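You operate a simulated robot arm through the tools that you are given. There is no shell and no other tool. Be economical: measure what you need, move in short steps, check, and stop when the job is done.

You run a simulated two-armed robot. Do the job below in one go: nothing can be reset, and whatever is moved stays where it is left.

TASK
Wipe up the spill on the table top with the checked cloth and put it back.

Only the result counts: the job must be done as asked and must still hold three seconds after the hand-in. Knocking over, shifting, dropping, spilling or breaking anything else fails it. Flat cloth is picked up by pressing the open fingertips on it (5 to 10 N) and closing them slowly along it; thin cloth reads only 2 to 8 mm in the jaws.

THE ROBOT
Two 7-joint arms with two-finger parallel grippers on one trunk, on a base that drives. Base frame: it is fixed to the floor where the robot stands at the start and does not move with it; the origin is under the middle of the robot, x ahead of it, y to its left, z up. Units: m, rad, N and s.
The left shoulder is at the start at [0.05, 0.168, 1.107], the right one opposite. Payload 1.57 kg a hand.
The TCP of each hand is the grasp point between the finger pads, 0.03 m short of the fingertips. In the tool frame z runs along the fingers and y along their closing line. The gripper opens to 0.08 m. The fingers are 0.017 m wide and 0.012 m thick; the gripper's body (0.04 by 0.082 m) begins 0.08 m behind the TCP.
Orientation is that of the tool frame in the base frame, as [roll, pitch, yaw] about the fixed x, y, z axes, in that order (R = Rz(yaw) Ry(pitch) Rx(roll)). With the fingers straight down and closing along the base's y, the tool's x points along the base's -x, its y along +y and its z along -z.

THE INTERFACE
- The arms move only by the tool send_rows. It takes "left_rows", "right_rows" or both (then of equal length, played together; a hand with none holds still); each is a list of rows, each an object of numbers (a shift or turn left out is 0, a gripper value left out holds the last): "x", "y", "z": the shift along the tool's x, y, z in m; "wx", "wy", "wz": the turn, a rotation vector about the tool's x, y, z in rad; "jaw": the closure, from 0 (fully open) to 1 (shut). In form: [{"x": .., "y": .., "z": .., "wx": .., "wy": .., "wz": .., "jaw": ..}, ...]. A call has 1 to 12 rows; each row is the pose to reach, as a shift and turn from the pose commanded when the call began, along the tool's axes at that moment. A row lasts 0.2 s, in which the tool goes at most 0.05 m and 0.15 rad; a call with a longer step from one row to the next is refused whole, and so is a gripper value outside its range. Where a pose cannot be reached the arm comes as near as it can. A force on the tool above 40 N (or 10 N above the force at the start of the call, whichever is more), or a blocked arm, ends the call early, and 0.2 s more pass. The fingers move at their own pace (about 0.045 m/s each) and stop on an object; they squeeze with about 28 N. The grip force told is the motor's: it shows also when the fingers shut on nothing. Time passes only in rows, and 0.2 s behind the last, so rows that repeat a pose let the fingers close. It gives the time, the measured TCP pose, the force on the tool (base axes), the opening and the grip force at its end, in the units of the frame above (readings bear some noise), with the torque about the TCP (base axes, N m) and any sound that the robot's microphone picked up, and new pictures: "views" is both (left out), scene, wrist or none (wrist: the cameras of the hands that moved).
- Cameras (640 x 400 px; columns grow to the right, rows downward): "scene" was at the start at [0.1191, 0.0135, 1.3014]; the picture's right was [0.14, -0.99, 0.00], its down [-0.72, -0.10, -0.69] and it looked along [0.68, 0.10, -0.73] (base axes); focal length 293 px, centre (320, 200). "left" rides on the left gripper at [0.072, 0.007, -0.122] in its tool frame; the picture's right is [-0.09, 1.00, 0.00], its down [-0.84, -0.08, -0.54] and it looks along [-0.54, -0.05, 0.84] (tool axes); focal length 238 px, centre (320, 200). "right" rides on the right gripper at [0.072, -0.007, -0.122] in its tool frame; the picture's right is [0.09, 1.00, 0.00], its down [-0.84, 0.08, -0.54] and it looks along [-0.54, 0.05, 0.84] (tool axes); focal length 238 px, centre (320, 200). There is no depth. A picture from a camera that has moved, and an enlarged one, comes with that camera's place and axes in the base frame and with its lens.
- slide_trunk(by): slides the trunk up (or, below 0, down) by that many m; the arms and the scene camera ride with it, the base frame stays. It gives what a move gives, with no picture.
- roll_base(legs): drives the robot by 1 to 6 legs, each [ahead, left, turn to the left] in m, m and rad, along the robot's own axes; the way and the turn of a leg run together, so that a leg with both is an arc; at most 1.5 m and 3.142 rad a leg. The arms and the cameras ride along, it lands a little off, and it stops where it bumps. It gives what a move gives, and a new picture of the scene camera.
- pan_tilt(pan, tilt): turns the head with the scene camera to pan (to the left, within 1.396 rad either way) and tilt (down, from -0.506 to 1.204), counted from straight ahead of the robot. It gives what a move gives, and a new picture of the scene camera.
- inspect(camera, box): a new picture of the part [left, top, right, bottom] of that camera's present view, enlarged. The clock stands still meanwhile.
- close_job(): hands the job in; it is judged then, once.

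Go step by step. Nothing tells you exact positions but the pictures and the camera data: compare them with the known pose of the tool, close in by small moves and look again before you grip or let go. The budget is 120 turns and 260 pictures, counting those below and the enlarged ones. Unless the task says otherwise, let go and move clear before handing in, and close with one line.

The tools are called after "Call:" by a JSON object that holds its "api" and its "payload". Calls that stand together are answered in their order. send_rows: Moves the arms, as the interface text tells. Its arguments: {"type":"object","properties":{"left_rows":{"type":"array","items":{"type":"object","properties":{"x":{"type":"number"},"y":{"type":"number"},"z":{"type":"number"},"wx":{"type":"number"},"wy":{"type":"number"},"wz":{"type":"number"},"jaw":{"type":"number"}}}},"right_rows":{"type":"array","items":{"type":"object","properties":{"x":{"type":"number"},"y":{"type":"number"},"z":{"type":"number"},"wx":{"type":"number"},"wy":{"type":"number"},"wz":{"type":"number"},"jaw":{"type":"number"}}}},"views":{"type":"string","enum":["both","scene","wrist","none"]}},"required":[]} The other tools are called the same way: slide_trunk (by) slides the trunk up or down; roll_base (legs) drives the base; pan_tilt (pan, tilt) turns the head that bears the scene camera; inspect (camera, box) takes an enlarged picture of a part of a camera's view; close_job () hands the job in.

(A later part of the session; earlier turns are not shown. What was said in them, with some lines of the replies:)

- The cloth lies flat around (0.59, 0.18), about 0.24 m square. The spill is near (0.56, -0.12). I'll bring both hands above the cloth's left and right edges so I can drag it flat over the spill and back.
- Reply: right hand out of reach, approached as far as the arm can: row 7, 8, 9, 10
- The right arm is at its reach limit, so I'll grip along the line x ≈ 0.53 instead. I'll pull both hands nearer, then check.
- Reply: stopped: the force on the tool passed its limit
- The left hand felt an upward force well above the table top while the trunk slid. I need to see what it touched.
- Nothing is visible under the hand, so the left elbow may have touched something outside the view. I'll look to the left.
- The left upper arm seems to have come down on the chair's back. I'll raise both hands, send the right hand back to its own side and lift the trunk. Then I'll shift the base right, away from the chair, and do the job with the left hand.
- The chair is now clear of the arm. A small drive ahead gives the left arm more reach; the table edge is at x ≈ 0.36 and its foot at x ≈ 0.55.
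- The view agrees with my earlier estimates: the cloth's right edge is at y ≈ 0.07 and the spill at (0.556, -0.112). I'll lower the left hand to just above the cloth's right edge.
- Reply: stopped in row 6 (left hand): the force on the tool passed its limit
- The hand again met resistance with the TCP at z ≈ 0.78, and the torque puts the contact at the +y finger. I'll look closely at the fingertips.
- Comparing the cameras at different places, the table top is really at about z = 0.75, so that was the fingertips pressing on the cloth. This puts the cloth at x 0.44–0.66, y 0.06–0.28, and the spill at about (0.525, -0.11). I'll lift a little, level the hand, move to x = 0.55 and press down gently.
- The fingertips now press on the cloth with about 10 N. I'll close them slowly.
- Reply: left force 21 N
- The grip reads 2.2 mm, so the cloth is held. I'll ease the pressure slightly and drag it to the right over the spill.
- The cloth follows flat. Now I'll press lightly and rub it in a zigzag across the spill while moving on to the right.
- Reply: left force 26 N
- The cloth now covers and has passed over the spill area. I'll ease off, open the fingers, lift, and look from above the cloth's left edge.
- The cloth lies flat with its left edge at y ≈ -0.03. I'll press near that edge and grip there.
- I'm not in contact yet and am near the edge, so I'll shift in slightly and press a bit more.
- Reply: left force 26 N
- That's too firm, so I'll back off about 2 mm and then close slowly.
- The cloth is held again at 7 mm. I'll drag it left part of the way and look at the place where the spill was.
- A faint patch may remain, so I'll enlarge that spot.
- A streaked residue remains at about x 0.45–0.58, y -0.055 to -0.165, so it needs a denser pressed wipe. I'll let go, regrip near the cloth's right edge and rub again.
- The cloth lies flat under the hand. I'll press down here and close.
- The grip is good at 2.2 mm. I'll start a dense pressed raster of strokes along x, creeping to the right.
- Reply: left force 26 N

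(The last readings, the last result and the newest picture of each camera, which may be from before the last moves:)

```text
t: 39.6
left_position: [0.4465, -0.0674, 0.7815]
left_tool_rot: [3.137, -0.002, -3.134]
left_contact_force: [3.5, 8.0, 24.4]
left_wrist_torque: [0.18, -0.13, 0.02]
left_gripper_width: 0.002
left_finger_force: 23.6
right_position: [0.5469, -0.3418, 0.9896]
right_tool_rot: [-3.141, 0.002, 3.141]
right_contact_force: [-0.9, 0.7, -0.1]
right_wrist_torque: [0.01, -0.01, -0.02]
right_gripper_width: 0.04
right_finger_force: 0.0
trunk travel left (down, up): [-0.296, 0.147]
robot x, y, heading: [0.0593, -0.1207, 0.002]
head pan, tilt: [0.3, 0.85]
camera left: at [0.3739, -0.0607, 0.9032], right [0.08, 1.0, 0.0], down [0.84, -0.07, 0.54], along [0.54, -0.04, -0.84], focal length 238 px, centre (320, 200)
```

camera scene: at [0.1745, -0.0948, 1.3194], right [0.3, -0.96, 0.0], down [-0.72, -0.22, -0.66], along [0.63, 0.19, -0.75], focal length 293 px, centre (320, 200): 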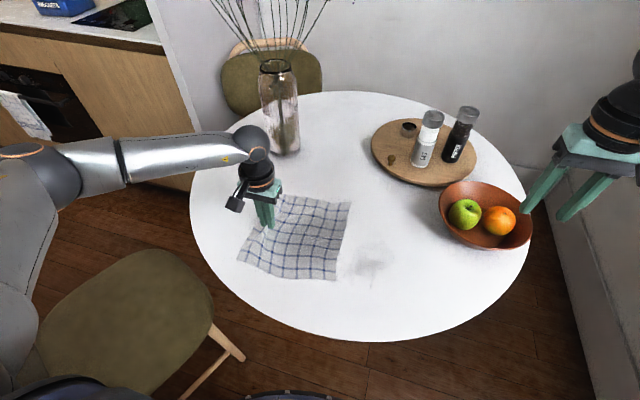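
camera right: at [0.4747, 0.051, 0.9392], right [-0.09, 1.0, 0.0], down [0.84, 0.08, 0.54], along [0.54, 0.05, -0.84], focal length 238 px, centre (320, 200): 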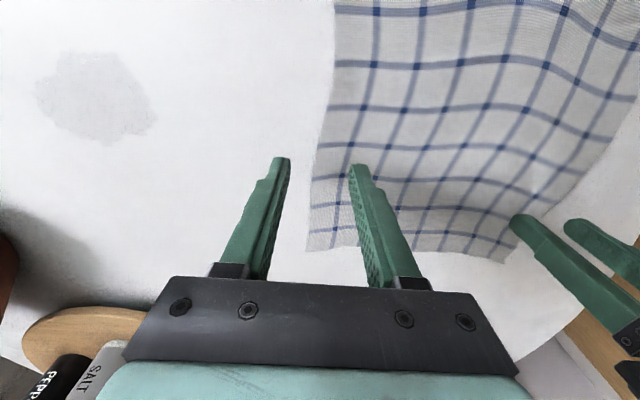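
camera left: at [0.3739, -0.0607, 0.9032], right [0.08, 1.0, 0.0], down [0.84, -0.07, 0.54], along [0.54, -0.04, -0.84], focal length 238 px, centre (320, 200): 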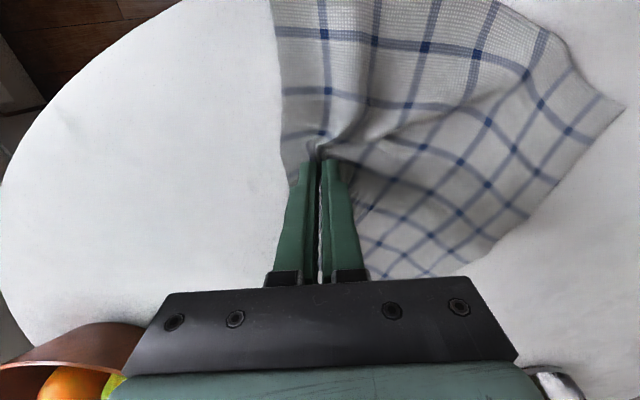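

The raster is working, so I'll continue it.

Call:
{"api": "send_rows", "payload": {"left_rows": [{"x": -0.047, "y": -0.003}, {"x": -0.093, "y": -0.006}, {"x": -0.14, "y": -0.009}, {"x": -0.093, "y": -0.012}, {"x": -0.047, "y": -0.015}, {"x": 0, "y": -0.018}, {"x": -0.047, "y": -0.021}, {"x": -0.093, "y": -0.024}, {"x": -0.14, "y": -0.027}, {"x": -0.093, "y": -0.03}, {"x": -0.047, "y": -0.033}, {"x": 0, "y": -0.036}], "views": "none"}}

Call:
{"api": "send_rows", "payload": {"left_rows": [{"x": -0.047, "y": -0.003}, {"x": -0.093, "y": -0.006}, {"x": -0.14, "y": -0.009}, {"x": -0.093, "y": -0.012}, {"x": -0.047, "y": -0.015}, {"x": 0, "y": -0.018}, {"x": -0.047, "y": -0.021}, {"x": -0.093, "y": -0.024}, {"x": -0.14, "y": -0.027}, {"x": -0.093, "y": -0.03}, {"x": -0.047, "y": -0.033}, {"x": 0, "y": -0.036}], "views": "none"}}

Call:
{"api": "send_rows", "payload": {"left_rows": [{"x": -0.047, "y": -0.003}, {"x": -0.093, "y": -0.006}, {"x": -0.14, "y": -0.009}, {"x": -0.093, "y": -0.012}, {"x": -0.047, "y": -0.015}, {"x": 0, "y": -0.018}, {"x": -0.047, "y": -0.021}, {"x": -0.093, "y": -0.024}, {"x": -0.14, "y": -0.027}, {"x": -0.093, "y": -0.035}]}}

```text
t: 42.2
left_position: [0.448, -0.1065, 0.7813]
left_tool_rot: [3.14, -0.001, -3.134]
left_contact_force: [8.1, 0.1, 21.5]
left_wrist_torque: [0.0, -0.21, -0.02]
left_gripper_width: 0.002
left_finger_force: 23.9
right_position: [0.5472, -0.3422, 0.9904]
right_tool_rot: [3.14, -0.001, 3.141]
right_contact_force: [0.1, -0.1, -0.1]
right_wrist_torque: [-0.02, 0.03, -0.02]
right_gripper_width: 0.0399
right_finger_force: 0.1
trunk travel left (down, up): [-0.296, 0.147]
robot x, y, heading: [0.0604, -0.1203, 0.002]
head pan, tilt: [0.3, 0.85]
```

```text
t: 44.8
left_position: [0.4468, -0.141, 0.7807]
left_tool_rot: [3.141, 0.001, -3.134]
left_contact_force: [7.9, -0.7, 23.1]
left_wrist_torque: [0.01, -0.21, 0.01]
left_gripper_width: 0.002
left_finger_force: 23.6
right_position: [0.5461, -0.3417, 0.9904]
right_tool_rot: [3.14, -0.001, 3.141]
right_contact_force: [-0.3, 0.7, 0.4]
right_wrist_torque: [0.03, 0.05, 0.03]
right_gripper_width: 0.0402
right_finger_force: 0.0
trunk travel left (down, up): [-0.296, 0.147]
robot x, y, heading: [0.0596, -0.1187, -0.0]
head pan, tilt: [0.3, 0.85]
```

```text
t: 47.0
left_position: [0.5409, -0.1747, 0.7807]
left_tool_rot: [3.138, 0.003, -3.136]
left_contact_force: [7.3, 2.2, 21.0]
left_wrist_torque: [0.08, -0.19, -0.02]
left_gripper_width: 0.002
left_finger_force: 23.9
right_position: [0.5452, -0.342, 0.9913]
right_tool_rot: [-3.14, 0.001, 3.141]
right_contact_force: [0.0, -0.7, -0.4]
right_wrist_torque: [-0.02, -0.02, 0.0]
right_gripper_width: 0.0399
right_finger_force: 0.0
trunk travel left (down, up): [-0.296, 0.147]
robot x, y, heading: [0.062, -0.1198, 0.004]
head pan, tilt: [0.3, 0.85]
camera scene: at [0.1732, -0.0943, 1.3195], right [0.3, -0.96, 0.0], down [-0.72, -0.22, -0.66], along [0.63, 0.19, -0.75], focal length 293 px, centre (320, 200)
camera left: at [0.4691, -0.1689, 0.9031], right [0.09, 1.0, 0.0], down [0.84, -0.07, 0.54], along [0.54, -0.04, -0.84], focal length 238 px, centre (320, 200)
```

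scene: 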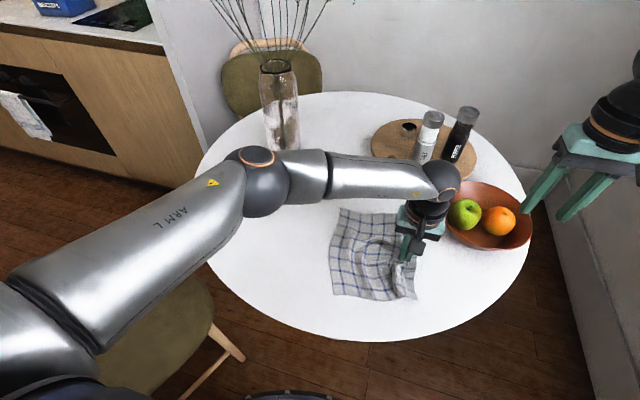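
left: 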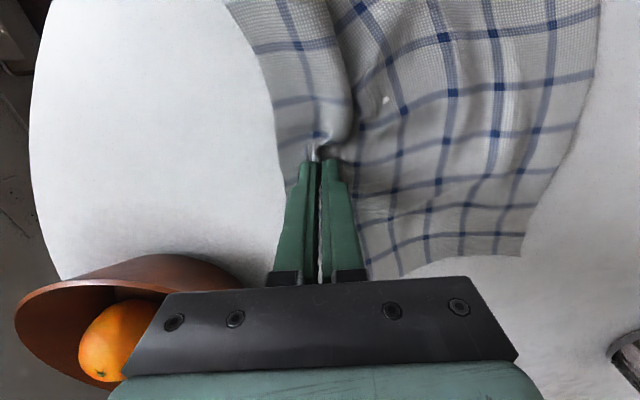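

The raster is finished. As before, I'll release and regrip at the left edge (y ≈ 0) to pull the cloth back and check.

Call:
{"api": "send_rows", "payload": {"left_rows": [{"z": -0.002}, {"z": -0.002, "jaw": 0.85}, {"z": -0.002, "jaw": 0.7}, {"z": -0.002, "jaw": 0.5}, {"z": -0.002, "jaw": 0.5}, {"z": -0.02}, {"z": -0.05}, {"z": -0.05, "y": 0.045}, {"z": -0.05, "y": 0.09}, {"z": -0.05, "y": 0.133}, {"z": -0.05, "y": 0.133}], "views": "wrist"}}

```text
t: 49.4
left_position: [0.5393, -0.0441, 0.8288]
left_tool_rot: [3.14, -0.003, -3.139]
left_contact_force: [0.3, -0.3, 0.1]
left_wrist_torque: [0.01, -0.02, 0.01]
left_gripper_width: 0.0398
left_finger_force: 0.0
right_position: [0.5464, -0.3427, 0.9892]
right_tool_rot: [-3.141, -0.001, 3.139]
right_contact_force: [0.0, -0.2, 0.1]
right_wrist_torque: [0.01, 0.0, -0.01]
right_gripper_width: 0.04
right_finger_force: 0.1
trunk travel left (down, up): [-0.296, 0.147]
robot x, y, heading: [0.062, -0.1183, -0.004]
head pan, tilt: [0.3, 0.85]
camera left: at [0.4666, -0.0371, 0.9514], right [0.09, 1.0, 0.0], down [0.84, -0.07, 0.54], along [0.54, -0.05, -0.84], focal length 238 px, centre (320, 200)
```

left: 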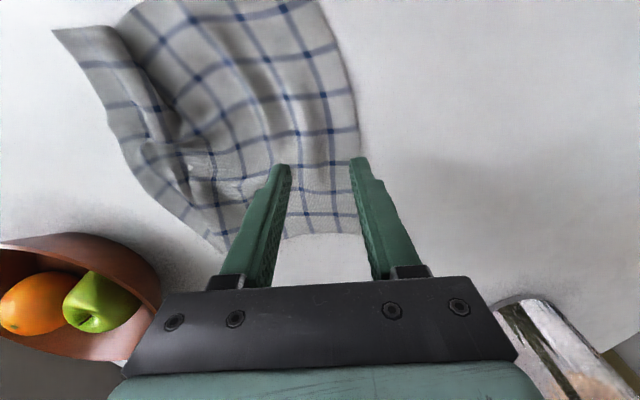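

The left edge is at about y = -0.012, so I'll shift in a little, press and close.

Call:
{"api": "send_rows", "payload": {"left_rows": [{"y": -0.014, "z": 0.025}, {"y": -0.014, "z": 0.042}, {"y": -0.014, "z": 0.047}, {"y": -0.014, "z": 0.0485}, {"y": -0.014, "z": 0.0485}], "views": "none"}}

Call:
{"api": "send_rows", "payload": {"left_rows": [{"jaw": 0.55}, {"jaw": 0.6}, {"jaw": 0.65}, {"jaw": 0.7}, {"jaw": 0.75}, {"jaw": 0.8}, {"jaw": 0.85}, {"jaw": 0.9}, {"jaw": 0.95}, {"jaw": 1.0}, {"jaw": 1.0}], "views": "wrist"}}

```text
t: 50.6
left_position: [0.5395, -0.057, 0.7822]
left_tool_rot: [3.141, -0.005, -3.137]
left_contact_force: [0.1, 0.7, 2.0]
left_wrist_torque: [0.01, 0.01, -0.01]
left_gripper_width: 0.04
left_finger_force: 0.1
right_position: [0.5479, -0.3427, 0.9899]
right_tool_rot: [3.141, -0.001, 3.139]
right_contact_force: [0.4, -0.3, 0.6]
right_wrist_torque: [0.02, 0.0, -0.02]
right_gripper_width: 0.0398
right_finger_force: 0.0
trunk travel left (down, up): [-0.296, 0.147]
robot x, y, heading: [0.0634, -0.1183, 0.002]
head pan, tilt: [0.3, 0.85]
```

```text
t: 53.0
left_position: [0.5391, -0.0566, 0.7812]
left_tool_rot: [3.141, -0.002, -3.137]
left_contact_force: [0.6, -0.6, 2.9]
left_wrist_torque: [0.01, -0.03, -0.01]
left_gripper_width: 0.002
left_finger_force: 24.4
right_position: [0.5478, -0.3422, 0.9894]
right_tool_rot: [3.141, 0.0, 3.14]
right_contact_force: [0.2, -1.1, 0.0]
right_wrist_torque: [0.0, 0.0, 0.01]
right_gripper_width: 0.0401
right_finger_force: 0.0
trunk travel left (down, up): [-0.296, 0.147]
robot x, y, heading: [0.0616, -0.1208, 0.002]
head pan, tilt: [0.3, 0.85]
camera left: at [0.4668, -0.0503, 0.9034], right [0.09, 1.0, 0.0], down [0.84, -0.07, 0.54], along [0.54, -0.05, -0.84], focal length 238 px, centre (320, 200)
```

left: 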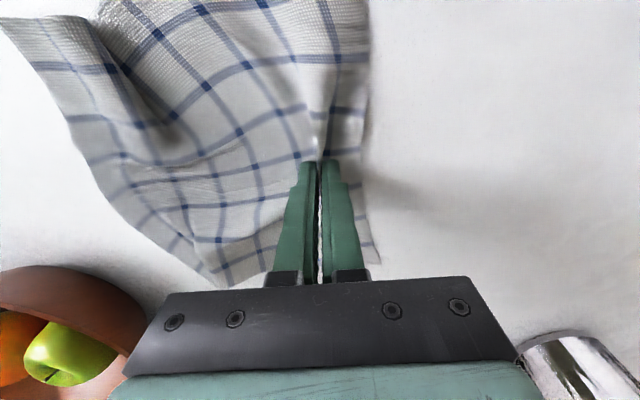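

The cloth is held. I'll drag it back to the left.

Call:
{"api": "send_rows", "payload": {"left_rows": [{"z": -0.003}, {"y": 0.02, "z": -0.003}, {"y": 0.045, "z": -0.003}, {"y": 0.07, "z": -0.003}, {"y": 0.095, "z": -0.003}, {"y": 0.12, "z": -0.003}, {"y": 0.145, "z": -0.003}, {"y": 0.17, "z": -0.003}, {"y": 0.195, "z": -0.003}, {"y": 0.22, "z": -0.003}, {"y": 0.22, "z": -0.003}], "views": "scene"}}

Call:
{"api": "inspect", "payload": {"camera": "scene", "box": [320, 200, 480, 300]}}

```text
t: 55.4
left_position: [0.5372, 0.162, 0.7844]
left_tool_rot: [3.139, -0.001, -3.136]
left_contact_force: [0.3, 0.2, 0.0]
left_wrist_torque: [-0.05, 0.01, 0.0]
left_gripper_width: 0.0023
left_finger_force: 23.8
right_position: [0.5471, -0.342, 0.9895]
right_tool_rot: [3.141, 0.0, 3.139]
right_contact_force: [0.1, -0.3, 0.0]
right_wrist_torque: [0.0, 0.0, -0.02]
right_gripper_width: 0.0401
right_finger_force: 0.0
trunk travel left (down, up): [-0.296, 0.147]
robot x, y, heading: [0.0615, -0.1183, -0.003]
head pan, tilt: [0.3, 0.85]
camera scene: at [0.1745, -0.0948, 1.3194], right [0.3, -0.96, 0.0], down [-0.72, -0.22, -0.66], along [0.63, 0.19, -0.75], focal length 293 px, centre (320, 200)
```

scene: 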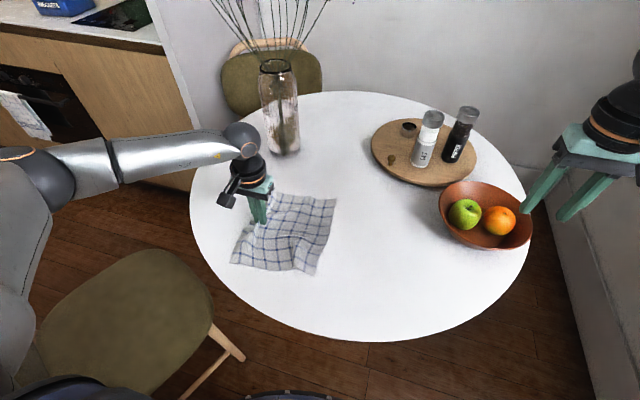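

```text
4.00 times, centred on (400, 250) of scene
camera zoom: at [0.1745, -0.0948, 1.3194], right [0.3, -0.96, 0.0], down [-0.72, -0.22, -0.66], along [0.63, 0.19, -0.75], focal length 1171 px, centre (0, 0)
```

zoom: 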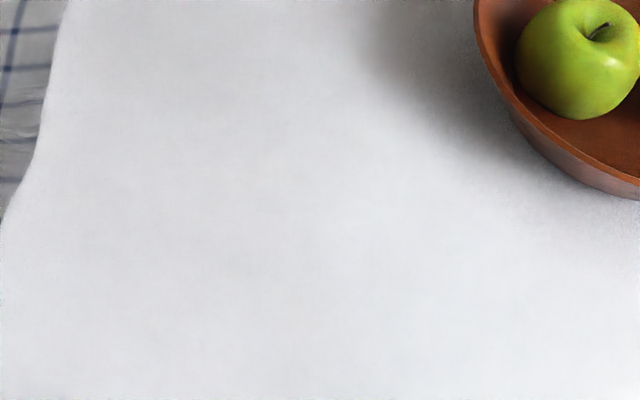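

The table is clean where the spill was. The cloth still needs about 0.07 m to the left to reach its old place.

Call:
{"api": "send_rows", "payload": {"left_rows": [{"y": 0.02}, {"y": 0.04}, {"y": 0.06}, {"y": 0.074}, {"y": 0.074}], "views": "scene"}}

```text
t: 56.6
left_position: [0.5382, 0.2365, 0.7857]
left_tool_rot: [3.139, -0.006, -3.136]
left_contact_force: [-0.1, -0.8, -0.2]
left_wrist_torque: [0.01, 0.0, 0.01]
left_gripper_width: 0.0021
left_finger_force: 23.5
right_position: [0.5468, -0.3421, 0.9885]
right_tool_rot: [3.141, 0.001, 3.138]
right_contact_force: [-0.4, 0.8, -0.4]
right_wrist_torque: [0.03, 0.02, 0.01]
right_gripper_width: 0.0403
right_finger_force: 0.1
trunk travel left (down, up): [-0.296, 0.147]
robot x, y, heading: [0.0541, -0.1189, 0.002]
head pan, tilt: [0.3, 0.85]
camera scene: at [0.1745, -0.0948, 1.3194], right [0.3, -0.96, 0.0], down [-0.72, -0.22, -0.66], along [0.63, 0.19, -0.75], focal length 293 px, centre (320, 200)
```

scene: 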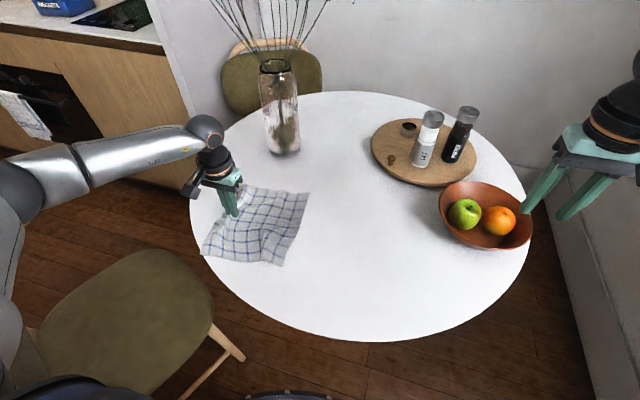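

The cloth is within a centimetre or two of its old place. I'll let go and lift clear.

Call:
{"api": "send_rows", "payload": {"left_rows": [{"z": 0.002, "jaw": 0.9}, {"z": 0.002, "jaw": 0.8}, {"z": 0.002, "jaw": 0.7}, {"z": 0.002, "jaw": 0.6}, {"z": 0.002, "jaw": 0.5}, {"z": 0.002, "jaw": 0.5}, {"z": -0.02}, {"z": -0.06}, {"z": -0.1}, {"z": -0.14}, {"z": -0.14}]}}

```text
t: 59.0
left_position: [0.5363, 0.2375, 0.926]
left_tool_rot: [3.141, -0.006, -3.137]
left_contact_force: [0.2, 0.7, 0.3]
left_wrist_torque: [0.02, -0.01, 0.03]
left_gripper_width: 0.0402
left_finger_force: 0.0
right_position: [0.5474, -0.3422, 0.9899]
right_tool_rot: [3.141, 0.001, 3.14]
right_contact_force: [0.3, -0.5, 1.2]
right_wrist_torque: [0.0, -0.02, 0.0]
right_gripper_width: 0.0402
right_finger_force: 0.1
trunk travel left (down, up): [-0.296, 0.147]
robot x, y, heading: [0.062, -0.1173, 0.004]
head pan, tilt: [0.3, 0.85]
camera scene: at [0.1745, -0.0947, 1.3194], right [0.3, -0.96, 0.0], down [-0.72, -0.22, -0.66], along [0.63, 0.19, -0.75], focal length 293 px, centre (320, 200)
camera left: at [0.4653, 0.2434, 1.048], right [0.09, 1.0, 0.0], down [0.84, -0.07, 0.54], along [0.54, -0.05, -0.84], focal length 238 px, centre (320, 200)
```

scene: 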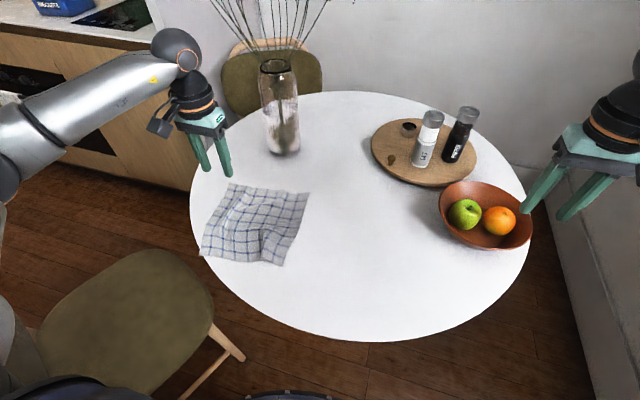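
left: 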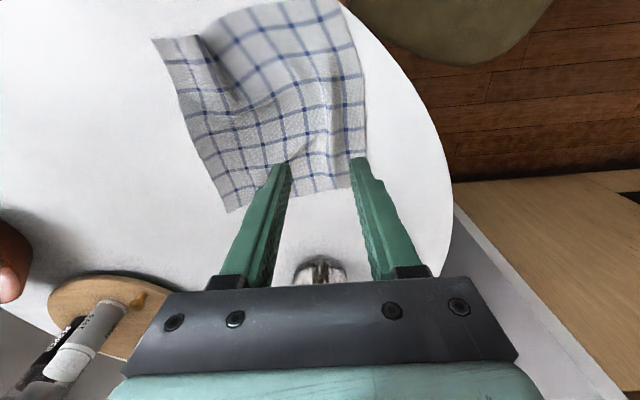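

The cloth lies almost exactly where it was. I'll take one last close look at the table for residue.

Call:
{"api": "inspect", "payload": {"camera": "scene", "box": [280, 180, 440, 280]}}

Call:
{"api": "inspect", "payload": {"camera": "scene", "box": [270, 240, 430, 340]}}

```text
4.00 times, centred on (360, 230) of scene
camera zoom: at [0.1745, -0.0947, 1.3194], right [0.3, -0.96, 0.0], down [-0.72, -0.22, -0.66], along [0.63, 0.19, -0.75], focal length 1171 px, centre (160, 80)
```

zoom: 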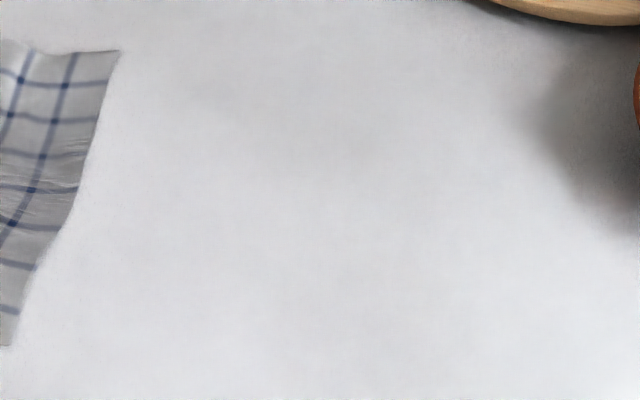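

```text
4.00 times, centred on (350, 290) of scene
camera zoom: at [0.1745, -0.0947, 1.3194], right [0.3, -0.96, 0.0], down [-0.72, -0.22, -0.66], along [0.63, 0.19, -0.75], focal length 1171 px, centre (200, -160)
```

zoom: 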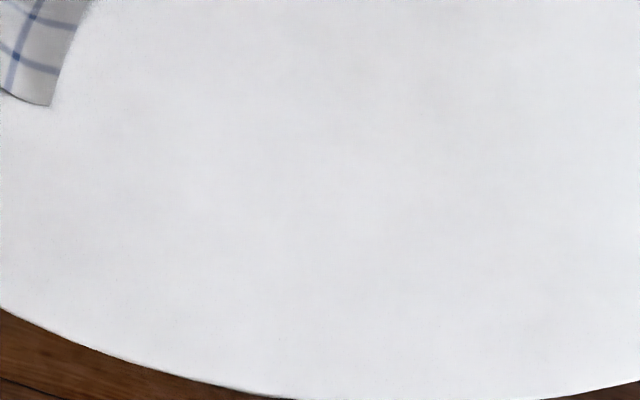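

The table is clean, the cloth is back in its place and both hands are clear, so I'm handing in.

Call:
{"api": "close_job", "payload": {}}

```text
The job is handed in.
```

I wiped up the spill with the checked cloth and put the cloth back within about 2 cm of where it was. It took two passes, and the last close-up showed no residue on the table.
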